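You operate a simulated robot arm through the tools that you are given. There is no shell and no other tool.

You run a simulated robot arm. Do the job below in one go: nothing can be reset, and whatever is moved stays where it is left.

JOB
Lift the skin off the white can's paint, then stir it smooth.
Fine: use the blue stick; wipe the skin off on the pink rag before stirring; shut the can and lay the stick back in the blue tray.

Only the result counts: the job must be done as asked and must still hold three seconds after the hand-in. Knocking over, shifting, dropping, spilling or breaking anything else fails it.

ROBOT AND FRAMES
A 6-joint arm with a two-finger parallel gripper, fixed in place. Base frame: the origin is at the foot of the arm, x ahead of it, y to its left, z up; the work surface is at about z = 0. Readings come in mm, degrees, newtons and seconds.
With the tool pointing down near the work surface it reaches from about 120 to 500 mm from the base axis. Its first joint turns from -72.0 to 72.0 degrees. Payload 0.65 kg.
The tool frame sits at the grasp point between the pads (the TCP): z along the fingers, y along the line on which they close. The tips reach 25 mm beyond it. The gripper opens to 76 mm. The fingers are 18 mm wide and 10 mm thick; the gripper's body (36 by 78 mm) begins 45 mm behind the TCP.
Orientation is that of the tool frame in the base frame, as [roll, pitch, yaw] about the fixed x, y, z axes, in that order (R = Rz(yaw) Ry(pitch) Rx(roll)). With the fingers straight down and closing along the base's y, the tool's x points along the base's -x, its y along +y and its z along -z.

CONTROLS
- The arm moves only by the tool jog_arm. Its arguments are lists of equal length, an entry for each row: "claw": the gripper command, from -1 (shut) to 1 (fully open), values between in proportion; "delta_pos": the shift along the tool's x, y, z in mm, a list of three; "rotation": the turn, a rotation vector about the tool's x, y, z in degrees, a list of three. In form: {"claw": [claw, ...], "delta_pos": [[tx, ty, tz], ...], "rotation": [[wx, wy, wz], ...]}. A call has 1 to 20 rows; each row is the pose to reach, as a shift and turn from the pose commanded when the call began, along the tool's axes at that moment. A row lasts 0.2 s, in which the tool goes at most 50 mm and 8.6 degrees; a call with a longer step from one row to the next is refused whole, and so is a gripper value outside its range. A pose out of reach is approached as far as the arm can. The call stops where the force on the tool passes 40 N (or 10 N more than at its start, if that is more) or the arm is blocked; 0.2 s more then pass. The fingers move at their own pace (about 108 mm/s each) and stop on an object; they squeeze with about 22 N. The grip force told is the motor's: it shows also when the fingers shut on nothing. Time passes only in rows, and 0.2 s behind the last, so rows that repeat a pose let the fingers close. It gives the time, the measured TCP pose, the force on the tool (base axes), the opening and the grip force at its end, in the units of the frame above (readings bear some noise), with the torque about the TCP (base axes, N m) and any sound that the robot's microphone picked up, and new pictures: "views" is both (left out), scene, wrist or none.
- Cameras (640 x 400 px; columns grow to the right, rows downward): "scene" is fixed at [65.9, 272.9, 409.8]; the picture's right is [-0.73, -0.68, 0.00], its down [-0.43, 0.46, -0.78] and it looks along [0.53, -0.57, -0.63] (base axes); focal length 214 px, centre (320, 200). "wrist" rides on the gripper at [58, 11, -81] in the tool frame; the picture's right is [-0.18, 0.98, 0.00], its down [-0.75, -0.14, -0.64] and it looks along [-0.63, -0.12, 0.77] (tool axes); focal length 243 px, centre (320, 200). There is no depth. A picture from a camera that has moved, and an enlarged one, comes with that camera's place and axes in the base frame and with its lens. The place of the scene camera against the robot may be out by one fixed shift of up to 18 mm in any direction.
- close_up(camera, box): a new picture of the part [left, top, right, bottom] of that camera's present view, enlarged. It takes no simulated time.
- hand_in(): hands the job in; it is judged then, once.

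Nothing tells you positions but the pictures and the camera data. Unless the task says otherwise, let go and move clear before handing in.

The tools are called after "Emit:" by a JSON object that holds its "name" and its "arguments". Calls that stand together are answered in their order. jog_arm: Moves the arm, as the interface text tells. Its arguments: {"type":"object","properties":{"claw":{"type":"array"},"delta_pos":{"type":"array"},"rotation":{"type":"array"},"views":{"type":"string","enum":["both","scene","wrist","none"]}},"required":["claw","delta_pos","rotation"]} The other tools are called the same way: close_up (camera, box) takes an enlarged picture of a part of a camera's view; hand_in () hands the job in.

At the start:

```text
clock: 0.0
tcp_pos: [308.2, 86.6, 329.5]
ee_rot: [179.9, 0.0, -179.9]
force: [0.2, 0.2, -1.0]
moment: [-0.01, 0.04, 0.02]
grip_width: 76.1
grip_force: 0.1
```

scene: 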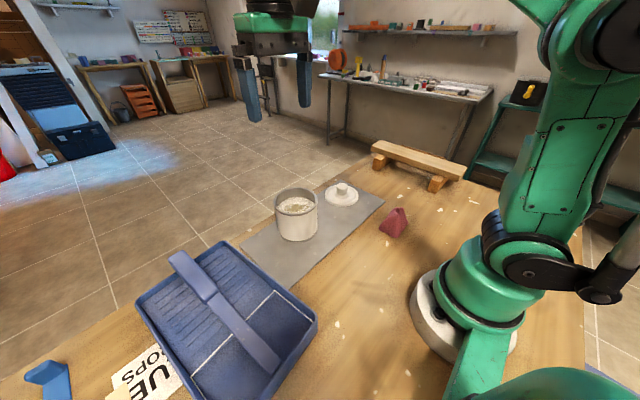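
wrist: 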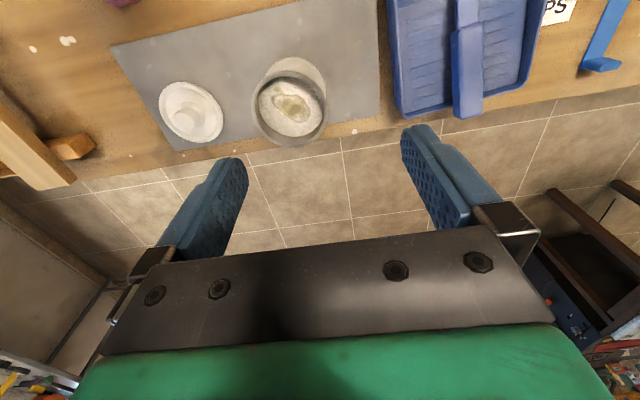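

I see an open white can with skinned paint and its lid on a grey mat, a pink rag nearby, and a blue tray with a blue stick lying in it. First I'll take enlarged views to pin down where things are.

Emit:
{"name": "close_up", "arguments": {"camera": "scene", "box": [220, 140, 480, 302]}}

Emit:
{"name": "close_up", "arguments": {"camera": "scene", "box": [0, 230, 340, 400]}}

Emit:
{"name": "close_up", "arguments": {"camera": "wrist", "box": [100, 0, 400, 187]}}

Emit:
{"name": "close_up", "arguments": {"camera": "wrist", "box": [360, 0, 640, 175]}}

```text
2.46 times, centred on (350, 221) of scene
camera zoom: at [65.9, 272.9, 409.8], right [-0.73, -0.68, 0.0], down [-0.43, 0.46, -0.78], along [0.53, -0.57, -0.63], focal length 528 px, centre (246, 148)
```

zoom: 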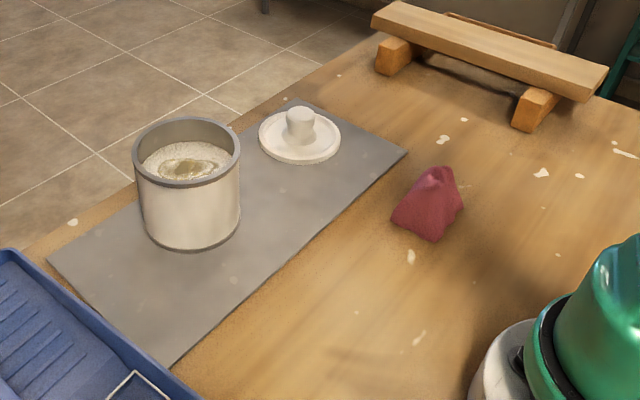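

```text
1.88 times, centred on (170, 315) of scene
camera zoom: at [65.9, 272.9, 409.8], right [-0.73, -0.68, 0.0], down [-0.43, 0.46, -0.78], along [0.53, -0.57, -0.63], focal length 404 px, centre (602, -16)
```

zoom: 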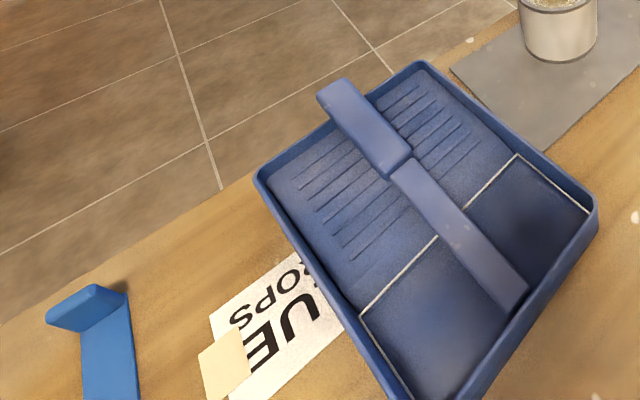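

```text
2.13 times, centred on (250, 94) of wrist
camera zoom: at [248.7, 98.9, 409.9], right [0.18, 0.98, 0.0], down [0.75, -0.14, 0.64], along [0.63, -0.12, -0.76], focal length 518 px, centre (469, 427)
```

zoom: 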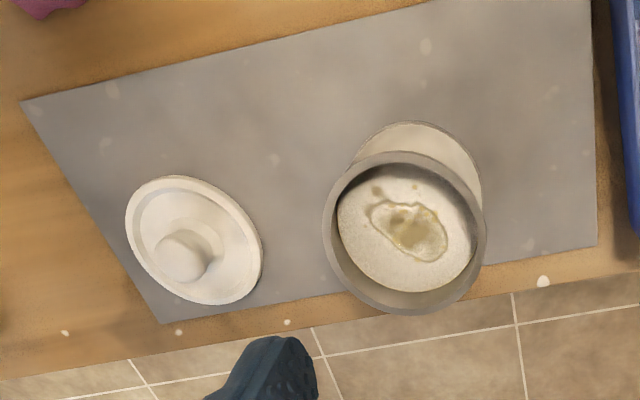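

```text
2.29 times, centred on (500, 88) of wrist
camera zoom: at [248.7, 98.9, 409.9], right [0.18, 0.98, 0.0], down [0.75, -0.14, 0.64], along [0.63, -0.12, -0.76], focal length 555 px, centre (-91, 457)
```

zoom: 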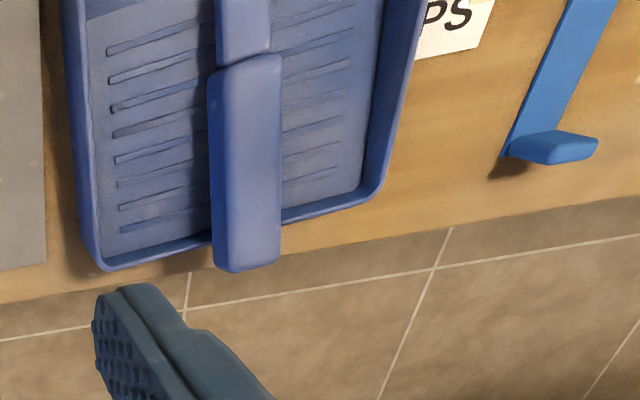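

The stick in the tray matches "blue stick", but there is another bright-blue item on the bench to rule out. I'll move the wrist camera back and to the left, staying high, to see the whole tray, the stick and the other blue thing.

Emit:
{"name": "jog_arm", "arguments": {"claw": [1, 1, 1, 1], "delta_pos": [[30, 25, 0], [60, 50, 0], [90, 75, 0], [120, 100, 0]], "rotation": [[0, 0, 0], [0, 0, 0], [0, 0, 0], [0, 0, 0]]}}

```text
clock: 1.0
tcp_pos: [188.8, 188.2, 327.7]
ee_rot: [180.0, 0.1, 180.0]
force: [-0.1, -0.1, 0.0]
moment: [0.03, -0.02, -0.01]
grip_width: 76.0
grip_force: 0.1
camera wrist: at [129.1, 199.1, 409.1], right [0.18, 0.98, 0.0], down [0.75, -0.14, 0.64], along [0.63, -0.12, -0.76], focal length 243 px, centre (320, 200)
```

scene: 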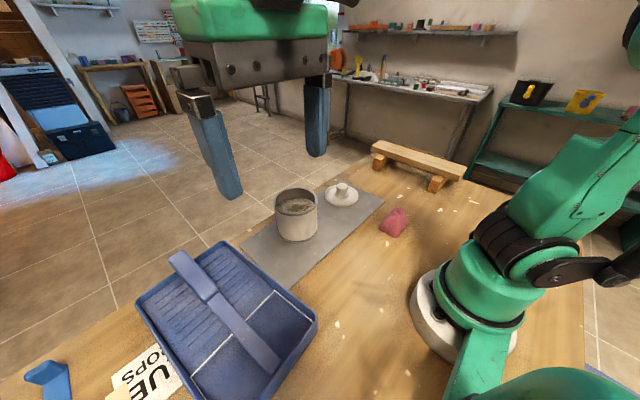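
wrist: 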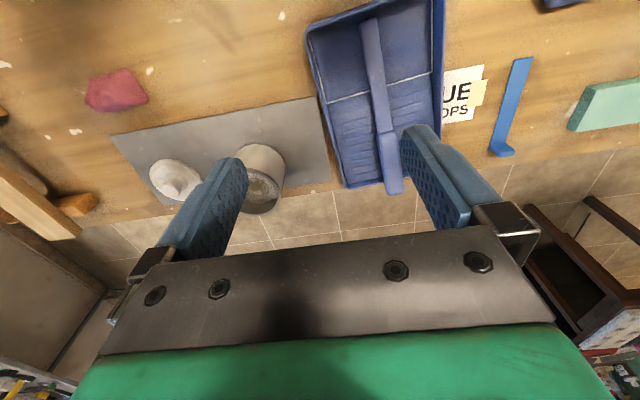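

Now the whole tray and the items beyond it are in view. I'll enlarge those parts to tell the stick from other blue tools.

Emit:
{"name": "close_up", "arguments": {"camera": "wrist", "box": [290, 0, 640, 219]}}

Emit:
{"name": "close_up", "arguments": {"camera": "wrist", "box": [290, 0, 460, 106]}}

Emit:
{"name": "close_up", "arguments": {"camera": "wrist", "box": [300, 100, 470, 206]}}

Emit:
{"name": "close_up", "arguments": {"camera": "wrist", "box": [70, 50, 350, 225]}}

```text
1.83 times, centred on (465, 110) of wrist
camera zoom: at [129.1, 199.1, 409.1], right [0.18, 0.98, 0.0], down [0.75, -0.14, 0.64], along [0.63, -0.12, -0.76], focal length 443 px, centre (55, 365)
```

zoom: 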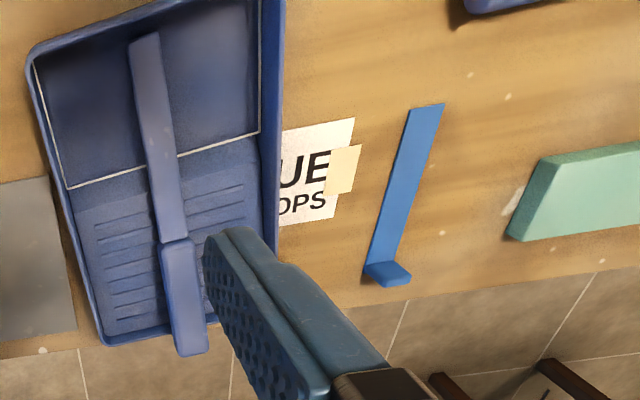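

```text
3.76 times, centred on (375, 53) of wrist
camera zoom: at [129.1, 199.1, 409.1], right [0.18, 0.98, 0.0], down [0.75, -0.14, 0.64], along [0.63, -0.12, -0.76], focal length 913 px, centre (113, 753)
```

zoom: 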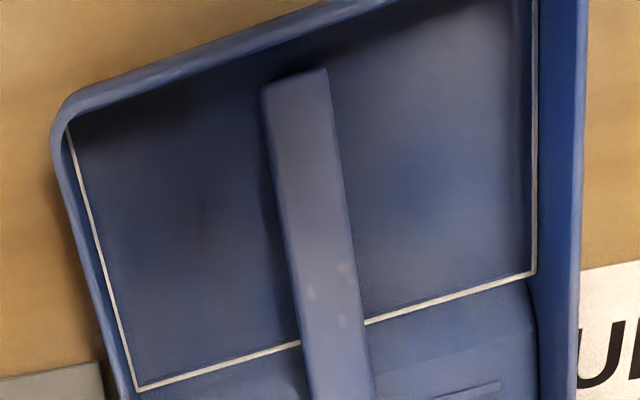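

```text
3.76 times, centred on (385, 153) of wrist
camera zoom: at [129.1, 199.1, 409.1], right [0.18, 0.98, 0.0], down [0.75, -0.14, 0.64], along [0.63, -0.12, -0.76], focal length 913 px, centre (75, 377)
```

zoom: 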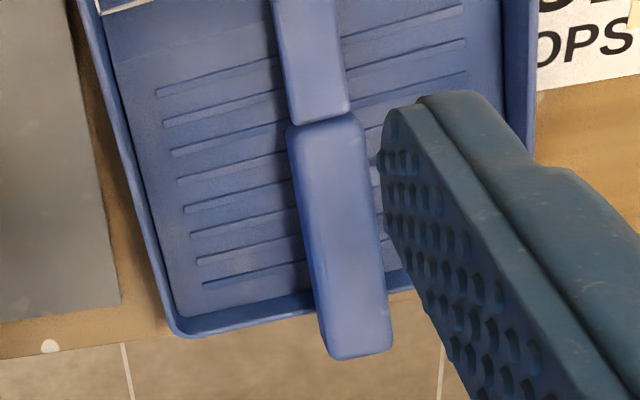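

```text
2.29 times, centred on (210, 138) of wrist
camera zoom: at [129.1, 199.1, 409.1], right [0.18, 0.98, 0.0], down [0.75, -0.14, 0.64], along [0.63, -0.12, -0.76], focal length 555 px, centre (571, 343)
```

zoom: 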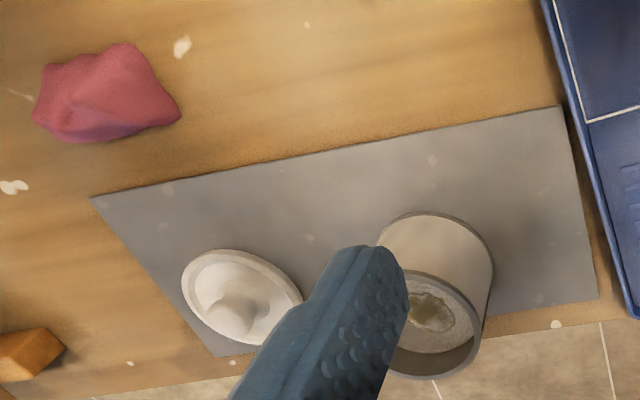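

The stick with the thick handle lying across the blue tray is the one to use. Its handle end sits at about (410, 280, 84) and its blade tip at about (164, 256). The can is near (355, 38), the lid near (355, -141) and the rag near (183, -132). I'll now move to take a second view of the can, lid and rag.

Emit:
{"name": "jog_arm", "arguments": {"claw": [1, 1, 1, 1, 1], "delta_pos": [[0, -40, 0], [0, -80, 0], [0, -120, 0], [0, -160, 0], [0, -200, 0]], "rotation": [[0, 0, 0], [0, 0, 0], [0, 0, 0], [0, 0, 0], [0, 0, 0]], "views": "wrist"}}

```text
clock: 2.2
tcp_pos: [189.6, -14.6, 328.1]
ee_rot: [-180.0, 0.1, 180.0]
force: [-0.4, -1.1, -1.1]
moment: [-0.02, -0.02, 0.02]
grip_width: 75.8
grip_force: 0.0
camera wrist: at [129.1, -2.1, 409.3], right [0.18, 0.98, 0.0], down [0.75, -0.14, 0.64], along [0.63, -0.12, -0.76], focal length 243 px, centre (320, 200)
```

wrist: 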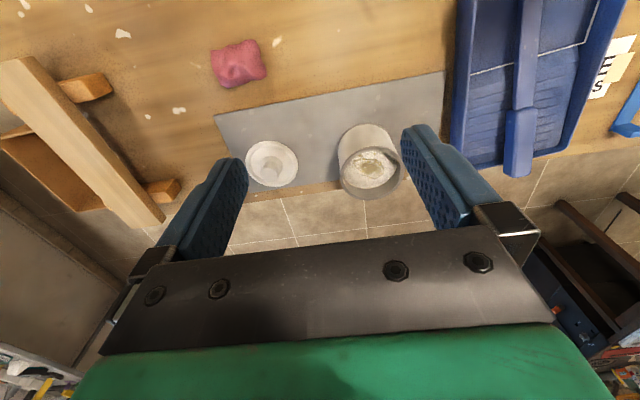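

Emit:
{"name": "close_up", "arguments": {"camera": "wrist", "box": [320, 110, 420, 172]}}

Emit:
{"name": "close_up", "arguments": {"camera": "wrist", "box": [320, 145, 420, 207]}}

Emit:
{"name": "close_up", "arguments": {"camera": "wrist", "box": [200, 20, 320, 95]}}

Emit:
{"name": "close_up", "arguments": {"camera": "wrist", "box": [220, 125, 320, 187]}}

Emit:
{"name": "close_up", "arguments": {"camera": "wrist", "box": [430, 0, 640, 131]}}

Emit:
{"name": "close_up", "arguments": {"camera": "wrist", "box": [430, 80, 590, 180]}}

```text
6.40 times, centred on (370, 141) of wrist
camera zoom: at [129.1, -2.1, 409.3], right [0.18, 0.98, 0.0], down [0.75, -0.14, 0.64], along [0.63, -0.12, -0.76], focal length 1553 px, centre (0, 578)
```

zoom: 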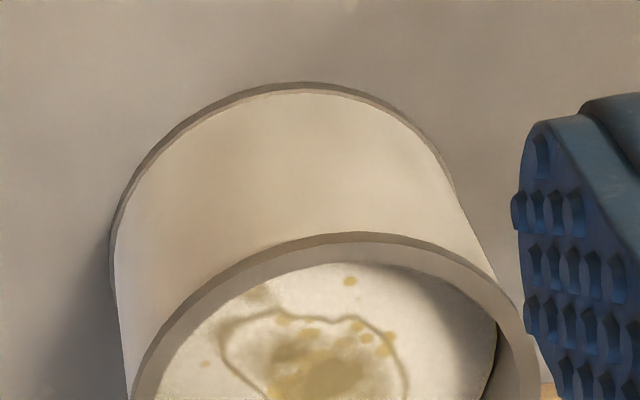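

```text
6.40 times, centred on (370, 176) of wrist
camera zoom: at [129.1, -2.1, 409.3], right [0.18, 0.98, 0.0], down [0.75, -0.14, 0.64], along [0.63, -0.12, -0.76], focal length 1553 px, centre (0, 354)
```

zoom: 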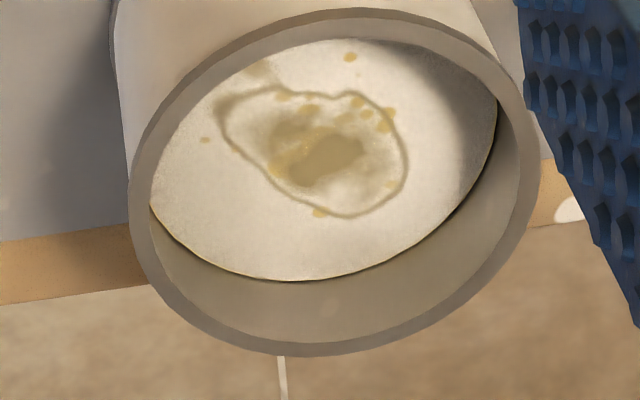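

```text
5.33 times, centred on (260, 58) of wrist
camera zoom: at [129.1, -2.1, 409.3], right [0.18, 0.98, 0.0], down [0.75, -0.14, 0.64], along [0.63, -0.12, -0.76], focal length 1294 px, centre (640, 960)
```

zoom: 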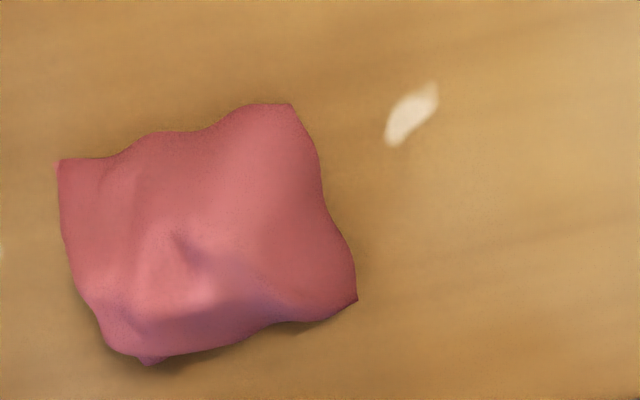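

```text
6.40 times, centred on (270, 156) of wrist
camera zoom: at [129.1, -2.1, 409.3], right [0.18, 0.98, 0.0], down [0.75, -0.14, 0.64], along [0.63, -0.12, -0.76], focal length 1553 px, centre (640, 482)
```

zoom: 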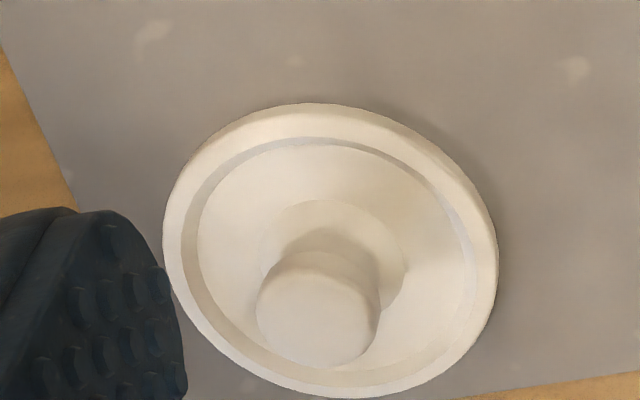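

```text
3.05 times, centred on (535, 66) of wrist
camera zoom: at [129.1, -2.1, 409.3], right [0.18, 0.98, 0.0], down [0.75, -0.14, 0.64], along [0.63, -0.12, -0.76], focal length 739 px, centre (-335, 610)
```

zoom: 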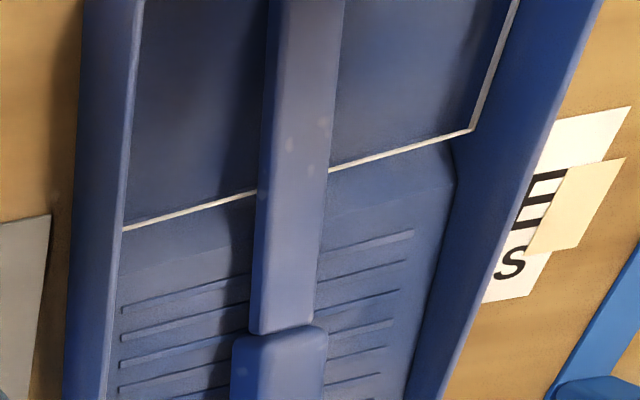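

```text
4.00 times, centred on (510, 130) of wrist
camera zoom: at [129.1, -2.1, 409.3], right [0.18, 0.98, 0.0], down [0.75, -0.14, 0.64], along [0.63, -0.12, -0.76], focal length 970 px, centre (-440, 480)
```

zoom: 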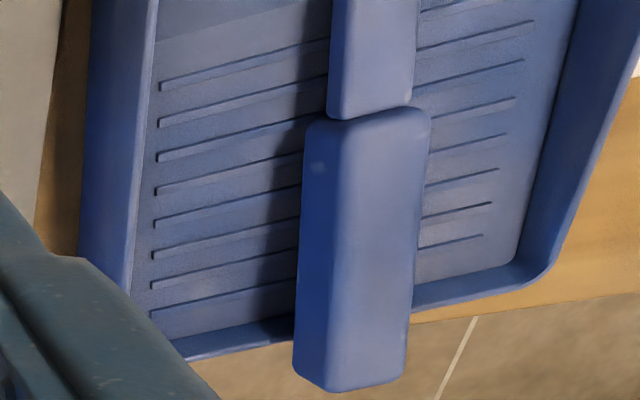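

The can's rim is at about (355, 38, 94) with a 50 mm radius and the paint surface at z≈68. The lid is centred at about (355, -140) with its knob top at z≈36, and the stick's handle runs from (307, 267, 59) up to (405, 278, 83). I'll hover over the handle near its blade end, tilted to match the slope of the stick.

Emit:
{"name": "jog_arm", "arguments": {"claw": [0.58, 0.58, 0.58, 0.58, 0.58, 0.58, 0.58, 0.58, 0.58, 0.58], "delta_pos": [[-14, 28, 8], [-29, 57, 25], [-43, 85, 42], [-57, 113, 59], [-72, 142, 76], [-86, 170, 93], [-100, 198, 110], [-114, 226, 125], [-129, 255, 140], [-143, 283, 150]], "rotation": [[0, 0, 0], [-0.1, -1.5, -0.7], [-0.2, -3.1, -1.4], [-0.3, -4.6, -2.1], [-0.4, -6.1, -2.8], [-0.4, -7.7, -3.6], [-0.5, -9.2, -4.3], [-0.6, -10.7, -5.0], [-0.7, -12.3, -5.7], [-0.8, -13.8, -6.4]]}}

```text
clock: 4.4
tcp_pos: [331.8, 271.6, 179.1]
ee_rot: [179.9, 13.9, -173.5]
force: [-0.2, -0.7, -0.1]
moment: [0.01, 0.01, -0.02]
grip_width: 60.1
grip_force: 0.1
camera wrist: at [253.5, 275.0, 244.1], right [0.07, 1.0, 0.05], down [0.59, -0.08, 0.81], along [0.81, -0.03, -0.59], focal length 243 px, centre (320, 200)
```

scene: 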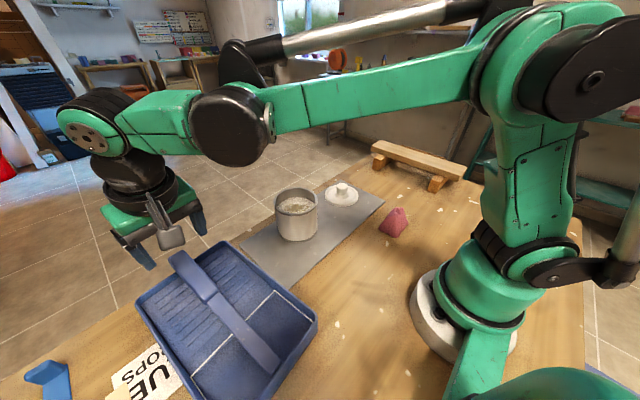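
wrist: 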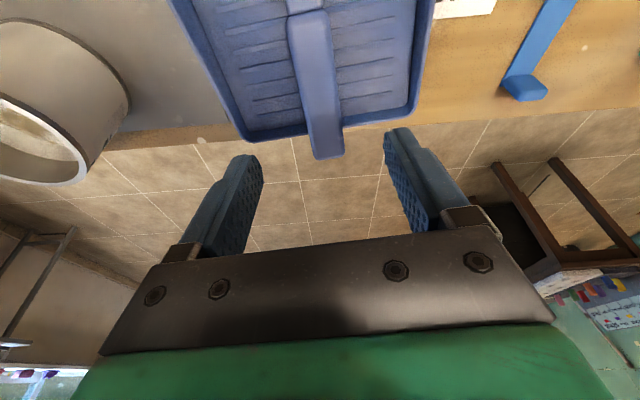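

I'm hovering 120 mm above the handle with the stick roughly between the fingers. I'll enlarge to check the alignment before going down.

Emit:
{"name": "close_up", "arguments": {"camera": "wrist", "box": [200, 0, 440, 150]}}

Emit:
{"name": "close_up", "arguments": {"camera": "scene", "box": [90, 180, 330, 330]}}

```text
2.67 times, centred on (320, 75) of wrist
camera zoom: at [253.5, 275.0, 244.1], right [0.07, 1.0, 0.05], down [0.59, -0.08, 0.81], along [0.81, -0.03, -0.59], focal length 647 px, centre (320, 533)
```

zoom: 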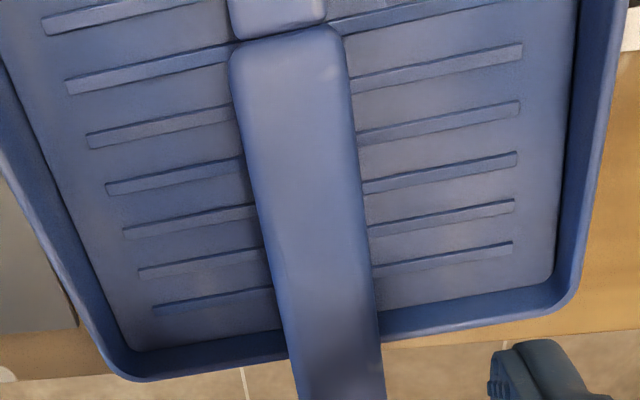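

```text
2.67 times, centred on (210, 255) of scene
camera zoom: at [65.9, 272.8, 409.8], right [-0.73, -0.68, 0.0], down [-0.43, 0.46, -0.78], along [0.53, -0.57, -0.63], focal length 572 px, centre (613, 53)
```

zoom: 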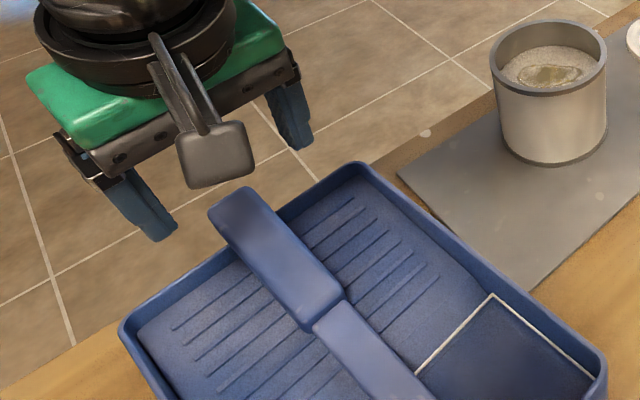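

The handle is centred to within 2 mm between the fingers. I'll lower straight down in base z to just above the handle and check again.

Emit:
{"name": "jog_arm", "arguments": {"claw": [0.58, 0.58, 0.58, 0.58], "delta_pos": [[5.3, 0.5, 21.4], [10.6, 1, 42.7], [15.8, 1, 64], [20.2, 1, 81.5]], "rotation": [[0, 0, 0], [0, 0, 0], [0, 0, 0], [0, 0, 0]]}}

Emit:
{"name": "close_up", "arguments": {"camera": "wrist", "box": [200, 0, 440, 150]}}

Emit:
{"name": "close_up", "arguments": {"camera": "scene", "box": [90, 180, 330, 330]}}

```text
clock: 5.4
tcp_pos: [330.3, 268.8, 96.1]
ee_rot: [179.9, 13.9, -173.5]
force: [-0.1, -1.1, 0.6]
moment: [0.02, -0.02, 0.01]
grip_width: 59.8
grip_force: 0.1
camera wrist: at [252.4, 273.1, 161.0], right [0.07, 1.0, 0.05], down [0.59, -0.08, 0.81], along [0.81, -0.03, -0.59], focal length 243 px, centre (320, 200)
```

scene: 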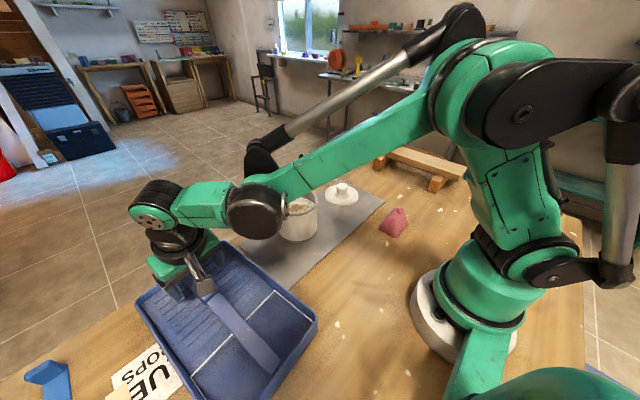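
wrist: 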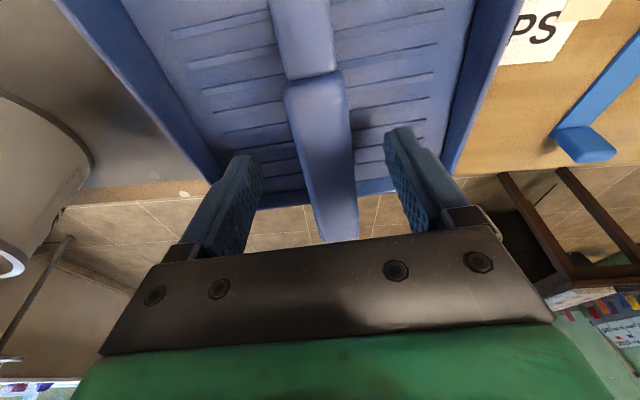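

```text
2.67 times, centred on (320, 75) of wrist
camera zoom: at [252.4, 273.1, 161.0], right [0.07, 1.0, 0.05], down [0.59, -0.08, 0.81], along [0.81, -0.03, -0.59], focal length 647 px, centre (320, 533)
```

zoom: 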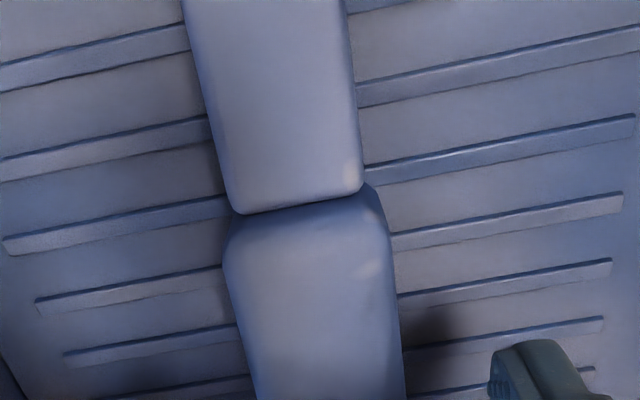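

```text
2.67 times, centred on (210, 255) of scene
camera zoom: at [65.9, 272.9, 409.8], right [-0.73, -0.68, 0.0], down [-0.43, 0.46, -0.78], along [0.53, -0.57, -0.63], focal length 572 px, centre (613, 53)
```

zoom: 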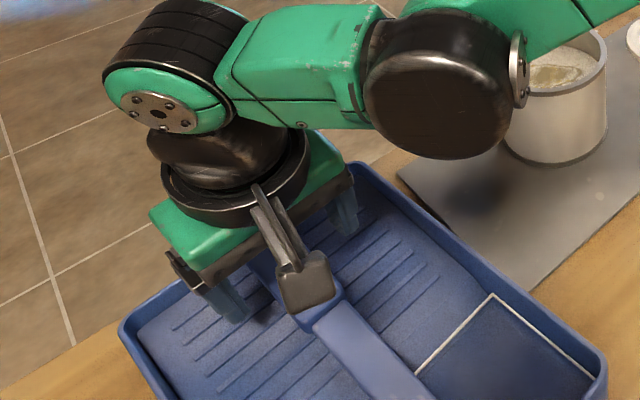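

The handle's centre is about 2.5 mm to the left of the gripper's centre, so I'll correct that while lowering to grasp height. The tips should stay about 6 mm above the tray's ramp; then I'll close on the handle.

Emit:
{"name": "jog_arm", "arguments": {"claw": [0.58, 0.58, 0.58, 0.58], "delta_pos": [[1.6, 2.3, 10], [3.2, 2.3, 19], [4.8, 2.3, 28], [6.4, 2.3, 35.5]], "rotation": [[0, 0, 0], [0, 0, 0], [0, 0, 0], [0, 0, 0]]}}

Emit:
{"name": "close_up", "arguments": {"camera": "wrist", "box": [200, 60, 460, 222]}}

Emit:
{"name": "close_up", "arguments": {"camera": "scene", "box": [110, 210, 310, 335]}}

```text
clock: 6.4
tcp_pos: [334.4, 273.0, 58.7]
ee_rot: [-180.0, 13.9, -173.6]
force: [-0.5, 0.3, -0.5]
moment: [0.02, 0.0, 0.05]
grip_width: 60.0
grip_force: 0.1
camera wrist: at [255.0, 276.4, 124.0], right [0.07, 1.0, 0.05], down [0.59, -0.08, 0.81], along [0.81, -0.03, -0.59], focal length 243 px, centre (320, 200)
```

scene: 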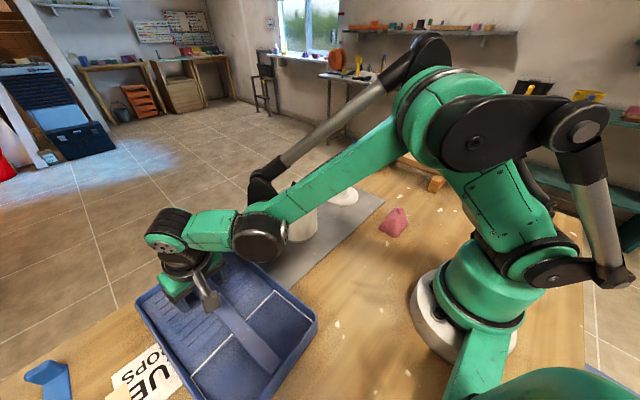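
wrist: 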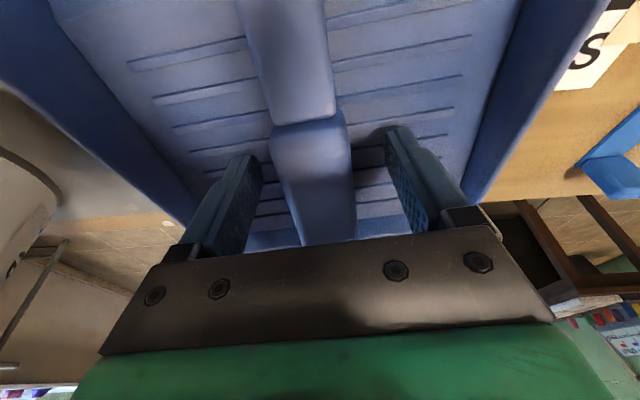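

```text
2.46 times, centred on (330, 141) of wrist
camera zoom: at [255.0, 276.4, 124.0], right [0.07, 1.0, 0.05], down [0.59, -0.08, 0.81], along [0.81, -0.03, -0.59], focal length 597 px, centre (295, 345)
```

zoom: 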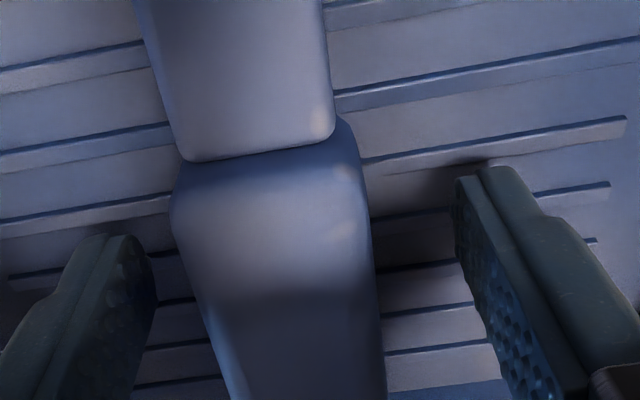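

```text
3.20 times, centred on (210, 272) of scene
camera zoom: at [65.9, 272.9, 409.8], right [-0.73, -0.68, 0.0], down [-0.43, 0.46, -0.78], along [0.53, -0.57, -0.63], focal length 686 px, centre (672, -32)
```

zoom: 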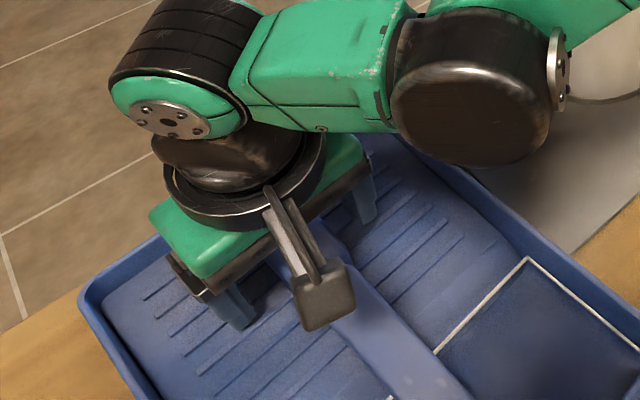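

The handle is centred between the fingers at grasp height with no contact force. I'll close on it now.

Emit:
{"name": "jog_arm", "arguments": {"claw": [0.2, -0.2, -1, -1, -1], "delta_pos": [[0, 0, 0], [0, 0, 0], [0, 0, 0], [0, 0, 0], [0, 0, 0]], "rotation": [[0, 0, 0], [0, 0, 0], [0, 0, 0], [0, 0, 0], [0, 0, 0]]}}

```text
clock: 7.6
tcp_pos: [333.4, 273.0, 59.8]
ee_rot: [179.9, 13.9, -173.6]
force: [0.2, -0.6, -0.2]
moment: [0.0, 0.02, -0.02]
grip_width: 29.6
grip_force: 22.0
camera wrist: at [255.0, 276.4, 124.2], right [0.07, 1.0, 0.05], down [0.59, -0.08, 0.81], along [0.81, -0.03, -0.59], focal length 243 px, centre (320, 200)
```

scene: 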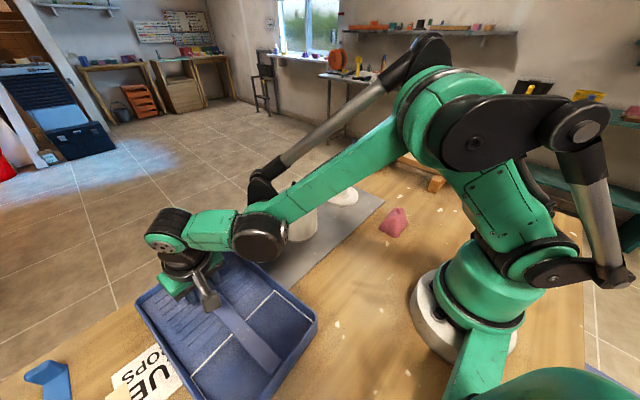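
wrist: 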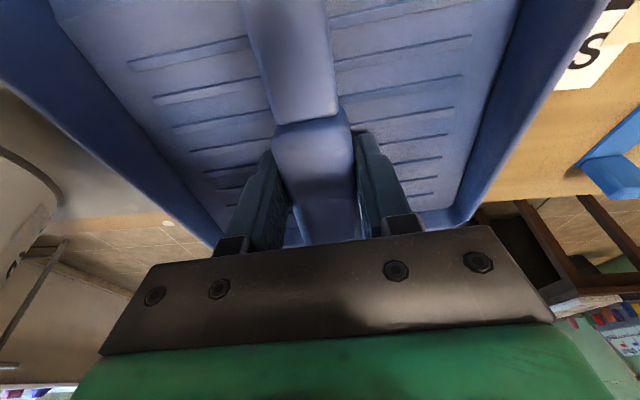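

The gripper holds the stick firmly at 29.6 mm width and 22 N. I'll lift it straight up out of the tray.

Emit:
{"name": "jog_arm", "arguments": {"claw": [-1, -1, -1, -1, -1, -1, -1], "delta_pos": [[-1.2, 0, -4.9], [-4.8, 0, -19.4], [-9.6, 0, -38.8], [-16.8, 0, -68], [-24, 0, -97.1], [-31.2, 0, -126.2], [-38.4, 0, -155.3]], "rotation": [[0, 0, 0], [0, 0, 0], [0, 0, 0], [0, 0, 0], [0, 0, 0], [0, 0, 0], [0, 0, 0]]}}

```text
clock: 9.2
tcp_pos: [332.5, 271.6, 218.9]
ee_rot: [179.9, 13.8, -173.5]
force: [-0.2, -0.6, -0.6]
moment: [0.0, -0.01, 0.02]
grip_width: 29.4
grip_force: 22.5
camera wrist: at [254.6, 275.6, 283.2], right [0.07, 1.0, 0.05], down [0.59, -0.08, 0.81], along [0.81, -0.03, -0.59], focal length 243 px, centre (320, 200)
```

scene: 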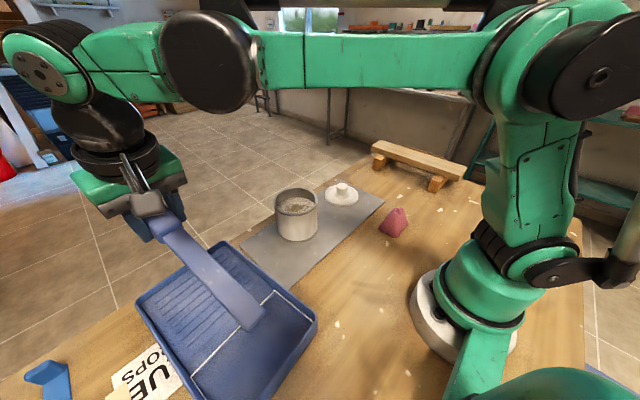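
wrist: 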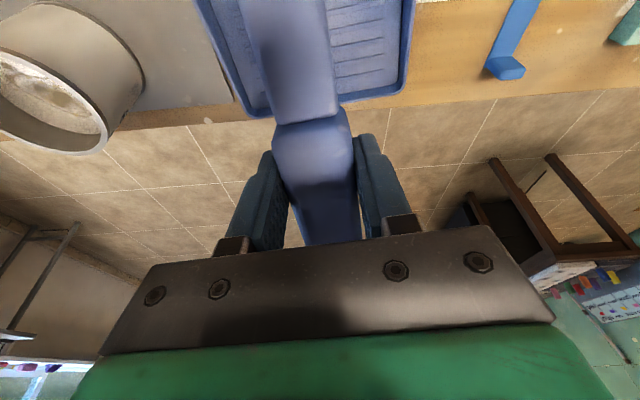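

The stick came out cleanly and is held. I'll enlarge the scene view to measure where its tip sits relative to the gripper.

Emit:
{"name": "close_up", "arguments": {"camera": "scene", "box": [100, 180, 324, 320]}}

```text
2.86 times, centred on (212, 250) of scene
camera zoom: at [65.9, 272.9, 409.8], right [-0.73, -0.68, 0.0], down [-0.43, 0.46, -0.78], along [0.53, -0.57, -0.63], focal length 613 px, centre (629, 57)
```

zoom: 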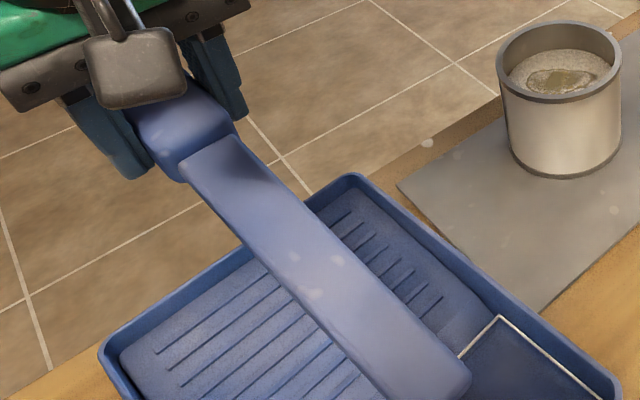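

The tip sits about 173 mm along the tool's x axis from the grasp point. I'll swing the stick to point steeply down (75°) above the can, keeping the tip about 35 mm above the rim.

Emit:
{"name": "jog_arm", "arguments": {"claw": [-1, -1, -1, -1, -1, -1, -1, -1, -1, -1, -1, -1], "delta_pos": [[-5.8, -19.7, -5.4], [-11.5, -39.5, -10.8], [-17.3, -59.2, -16.3], [-23.1, -79, -21.7], [-28.8, -98.7, -27.1], [-34.6, -118.5, -32.5], [-40.4, -138.2, -37.9], [-46.1, -157.9, -43.3], [-51.9, -177.7, -48.8], [-57.7, -197.4, -54.2], [-63.4, -217.2, -59.6], [-69.2, -236.9, -65]], "rotation": [[0, -5.1, 0], [0, -10.2, 0], [0, -15.3, 0], [0, -20.4, 0], [0, -25.5, 0], [0, -30.6, 0], [0, -35.6, 0], [0, -40.7, 0], [0, -45.8, 0], [0, -50.9, 0], [0, -56, 0], [0, -61.1, 0]]}}

Emit:
{"name": "close_up", "arguments": {"camera": "scene", "box": [220, 100, 444, 240]}}

```text
clock: 11.8
tcp_pos: [411.9, 44.7, 298.0]
ee_rot: [179.9, 75.0, -173.6]
force: [0.2, 0.4, -0.1]
moment: [0.0, 0.03, 0.04]
grip_width: 29.4
grip_force: 22.3
camera wrist: at [316.5, 45.9, 264.0], right [-0.06, 0.98, 0.18], down [-0.41, -0.19, 0.89], along [0.91, -0.02, 0.41], focal length 243 px, centre (320, 200)
```

scene: 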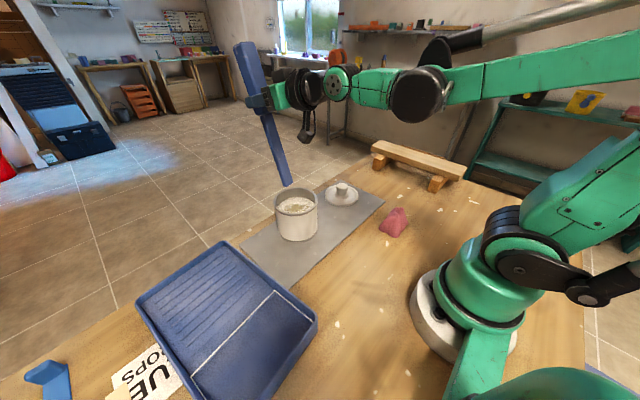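
wrist: 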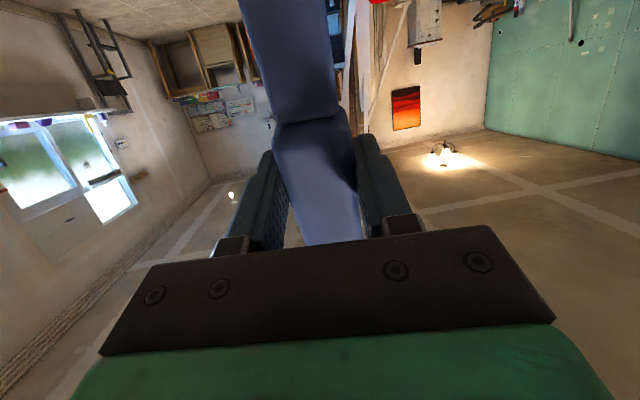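

```text
2.86 times, centred on (332, 170) of scene
camera zoom: at [65.9, 272.9, 409.8], right [-0.73, -0.68, 0.0], down [-0.43, 0.46, -0.78], along [0.53, -0.57, -0.63], focal length 613 px, centre (286, 286)
```

zoom: 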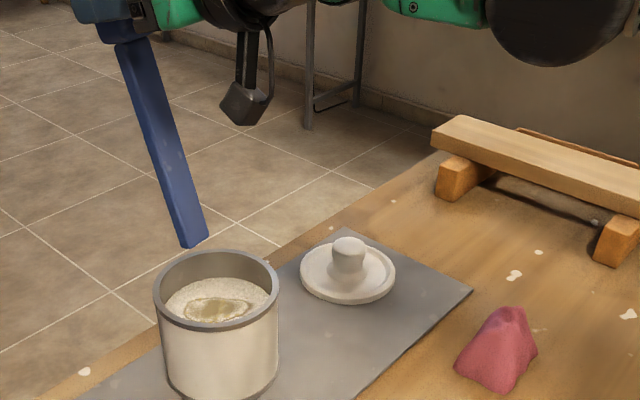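

The stick now points down over the can. I'll set it nearly vertical (85°) with the tip above the far side of the skin patch, then check before dipping.

Emit:
{"name": "jog_arm", "arguments": {"claw": [-1, -1, -1], "delta_pos": [[7.2, -1.8, -4.6], [14.5, -3.6, -9.2], [21.7, -5.4, -13.8]], "rotation": [[0, -3.3, 0], [0, -6.7, 0], [0, -10, 0]], "views": "scene"}}

Emit:
{"name": "close_up", "arguments": {"camera": "scene", "box": [240, 150, 352, 220]}}

```text
clock: 12.6
tcp_pos: [393.6, 36.0, 279.8]
ee_rot: [179.6, 85.1, -174.0]
force: [-0.8, 0.3, -0.9]
moment: [0.0, 0.02, 0.0]
grip_width: 29.4
grip_force: 22.7
```

scene: 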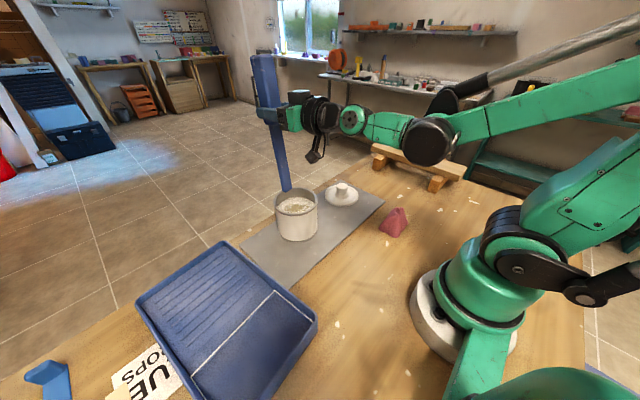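

```text
5.71 times, centred on (296, 185) of scene
camera zoom: at [65.9, 272.9, 409.8], right [-0.73, -0.68, 0.0], down [-0.43, 0.46, -0.78], along [0.53, -0.57, -0.63], focal length 1226 px, centre (457, 286)
```

zoom: 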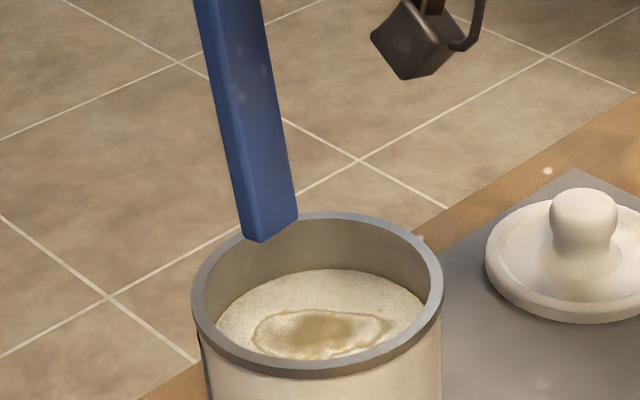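

The tip is right above the far part of the paint surface (at z≈70), clear of the rim. I'll lower it slowly so the tip goes about 10 mm under at the far edge of the skin.

Emit:
{"name": "jog_arm", "arguments": {"claw": [-1, -1, -1, -1, -1, -1], "delta_pos": [[5.2, 0.2, -1.8], [15.1, 0.2, -1], [25.1, 0.2, -0.1], [33.1, 0.2, 0.6], [41, 0.2, 1.3], [49.3, 0.2, 2]], "rotation": [[0, 0, 0], [0, 0, 0], [0, 0, 0], [0, 0, 0], [0, 0, 0], [0, 0, 0]], "views": "scene"}}

Emit:
{"name": "close_up", "arguments": {"camera": "scene", "box": [240, 160, 352, 230]}}

```text
clock: 14.0
tcp_pos: [389.7, 35.6, 230.9]
ee_rot: [179.6, 85.0, -173.8]
force: [0.7, 0.1, -0.8]
moment: [0.02, 0.02, -0.01]
grip_width: 29.6
grip_force: 21.8
```

scene: 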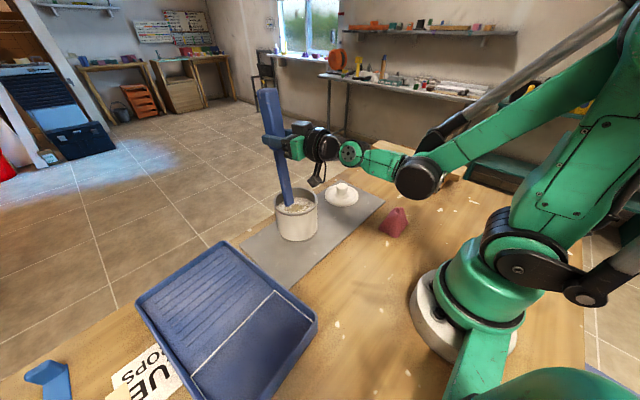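

```text
5.71 times, centred on (296, 195) of scene
camera zoom: at [65.9, 272.9, 409.8], right [-0.73, -0.68, 0.0], down [-0.43, 0.46, -0.78], along [0.53, -0.57, -0.63], focal length 1226 px, centre (457, 229)
```

zoom: 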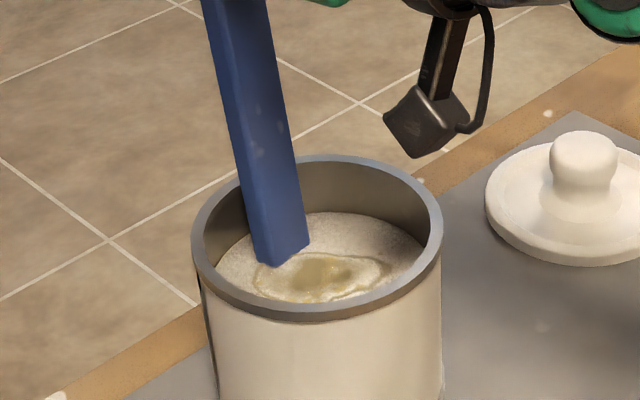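

The blade's tip is under the surface at the skin's far edge. Now I'll slide it under the skin toward the robot while tilting, then lift it slowly out of the can.

Emit:
{"name": "jog_arm", "arguments": {"claw": [-1, -1, -1, -1, -1, -1, -1, -1, -1, -1, -1, -1, -1], "delta_pos": [[1.2, 0.6, 5.5], [2.4, 1.1, 11], [5.3, 1.8, 16.9], [8.2, 2.5, 22.8], [12.1, 3.1, 29.3], [16, 3.7, 35.8], [16, 3.7, 35.8], [12, 3.7, 39], [8, 3.7, 42], [3.8, 3.7, 45.3], [-5, 3.7, 49.5], [-13.8, 3.7, 53.8], [-22.7, 3.8, 58.1]], "rotation": [[0, 3.5, 0], [0, 7, 0], [0, 11, 0], [0, 15, 0], [0, 19, 0], [0, 23, 0], [0, 23, 0], [0, 24.3, 0], [0, 25.7, 0], [0, 27, 0], [0, 29, 0], [0, 31, 0], [0, 33, 0]], "views": "scene"}}

Emit:
{"name": "close_up", "arguments": {"camera": "scene", "box": [240, 140, 352, 210]}}

```text
clock: 16.8
tcp_pos: [450.4, 47.0, 250.2]
ee_rot: [179.9, 52.0, -173.7]
force: [-0.3, -0.3, -1.4]
moment: [0.0, 0.0, -0.04]
grip_width: 29.3
grip_force: 21.6
```

scene: 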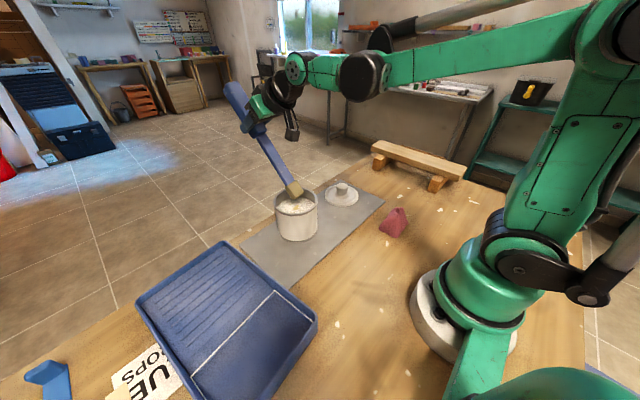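

```text
5.71 times, centred on (296, 175) of scene
camera zoom: at [65.9, 272.9, 409.8], right [-0.73, -0.68, 0.0], down [-0.43, 0.46, -0.78], along [0.53, -0.57, -0.63], focal length 1226 px, centre (457, 343)
```

zoom: 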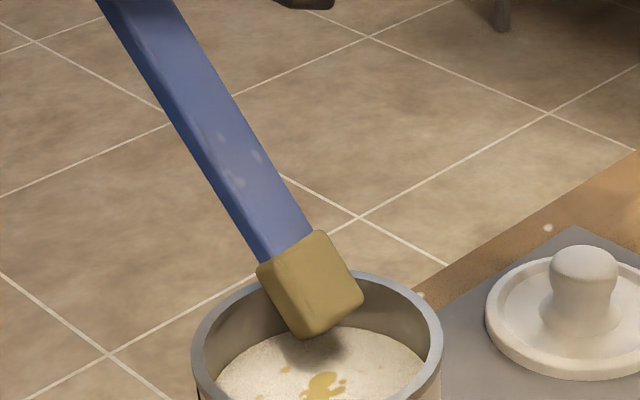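

The skin came off as a tan lump on the stick's tip, and the paint below is bare of the patch. I'll raise it above the can, let it hang there a moment, and look at the rag and for drips.

Emit:
{"name": "jog_arm", "arguments": {"claw": [-1, -1, -1, -1, -1, -1, -1, -1, -1], "delta_pos": [[-5, 0, -3.9], [-12, 0, -9.4], [-20, 0, -15.6], [-28, 0, -21.9], [-35.5, 0, -27.7], [-35.5, 0, -27.7], [-35.5, 0, -27.7], [-35.5, 0, -27.7], [-35.5, 0, -27.7]], "rotation": [[0, 0, 0], [0, 0, 0], [0, 0, 0], [0, 0, 0], [0, 0, 0], [0, 0, 0], [0, 0, 0], [0, 0, 0], [0, 0, 0]], "views": "scene"}}

Emit:
{"name": "close_up", "arguments": {"camera": "scene", "box": [240, 140, 352, 210]}}

Emit:
{"name": "close_up", "arguments": {"camera": "scene", "box": [360, 190, 440, 240]}}

```text
clock: 18.8
tcp_pos: [449.5, 46.8, 295.5]
ee_rot: [179.9, 52.1, -173.5]
force: [-0.5, -0.1, 0.0]
moment: [0.01, 0.02, -0.01]
grip_width: 29.3
grip_force: 22.4
```

scene: 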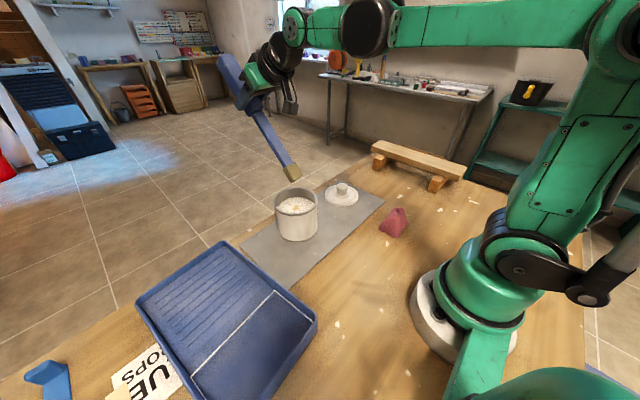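

```text
5.71 times, centred on (296, 175) of scene
camera zoom: at [65.9, 272.9, 409.8], right [-0.73, -0.68, 0.0], down [-0.43, 0.46, -0.78], along [0.53, -0.57, -0.63], focal length 1226 px, centre (457, 343)
```

zoom: 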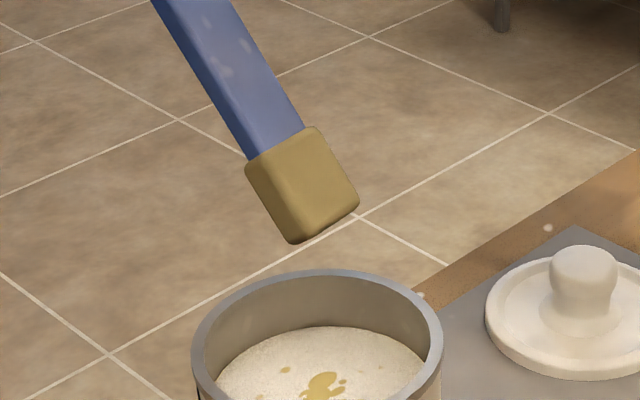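

```text
8.00 times, centred on (400, 215) of scene
camera zoom: at [65.9, 272.9, 409.8], right [-0.73, -0.68, 0.0], down [-0.43, 0.46, -0.78], along [0.53, -0.57, -0.63], focal length 1716 px, centre (-320, 80)
```

zoom: 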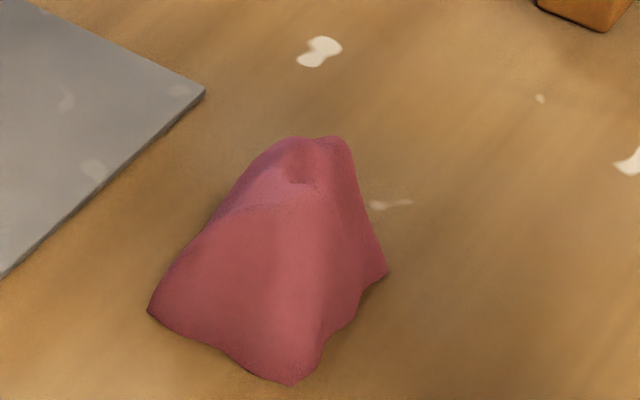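

The lump sits firmly on the tip and nothing drips. I'll carry it smoothly over to above the rag, turning the tool to face that way and keeping everything high.

Emit:
{"name": "jog_arm", "arguments": {"claw": [-1, -1, -1, -1, -1, -1, -1, -1, -1, -1, -1, -1, -1, -1, -1, -1], "delta_pos": [[9.9, -13.8, -9.1], [19.9, -27.6, -18.2], [29.8, -41.4, -27.3], [39.8, -55.2, -36.4], [49.7, -69, -45.5], [59.7, -82.8, -54.6], [69.6, -96.6, -63.7], [79.6, -110.4, -72.8], [89.5, -124.3, -81.8], [99.4, -138.1, -90.9], [109.4, -151.9, -100], [119.3, -165.7, -109.1], [129.3, -179.5, -118.2], [139.2, -193.3, -127.3], [149.2, -207.1, -136.4], [159.1, -220.9, -145.5]], "rotation": [[2.1, 0, 1.6], [4.2, 0, 3.3], [6.3, 0, 4.9], [8.4, 0, 6.5], [10.5, 0, 8.1], [12.5, 0, 9.8], [14.6, 0, 11.4], [16.7, 0, 13], [18.8, 0, 14.7], [20.9, 0, 16.3], [23, 0, 17.9], [25.1, 0, 19.5], [27.2, 0, 21.2], [29.3, 0, 22.8], [31.4, 0, 24.4], [33.5, 0, 26.05]]}}

Emit:
{"name": "close_up", "arguments": {"camera": "scene", "box": [336, 150, 464, 230]}}

```text
clock: 22.2
tcp_pos: [262.8, -194.2, 257.2]
ee_rot: [-180.0, 51.9, 143.9]
force: [0.7, -1.2, -0.8]
moment: [-0.01, 0.02, -0.03]
grip_width: 29.4
grip_force: 21.7
camera wrist: at [188.0, -126.4, 262.3], right [0.67, 0.73, 0.14], down [-0.12, -0.09, 0.99], along [0.73, -0.68, 0.03], focal length 243 px, centre (320, 200)
```

scene: 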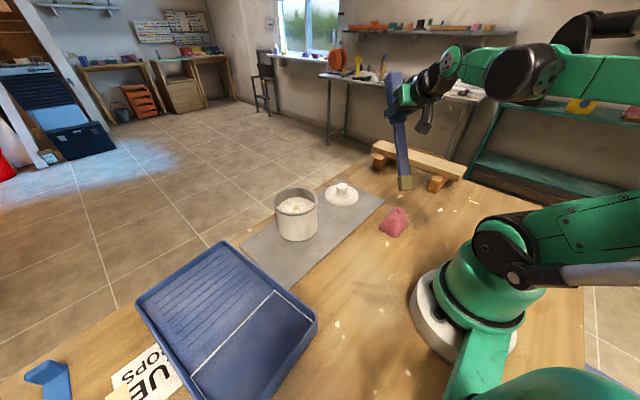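
wrist: 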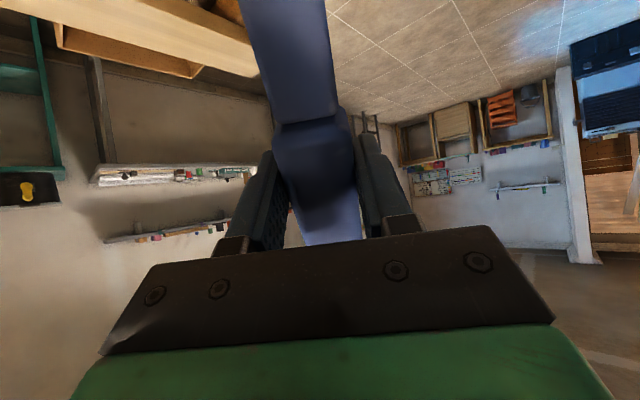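

```text
5.00 times, centred on (400, 190) of scene
camera zoom: at [65.9, 272.9, 409.8], right [-0.73, -0.68, 0.0], down [-0.43, 0.46, -0.78], along [0.53, -0.57, -0.63], focal length 1072 px, centre (-80, 250)
```

zoom: 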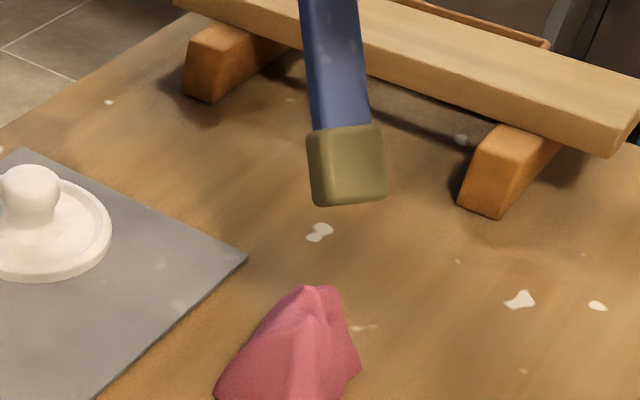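

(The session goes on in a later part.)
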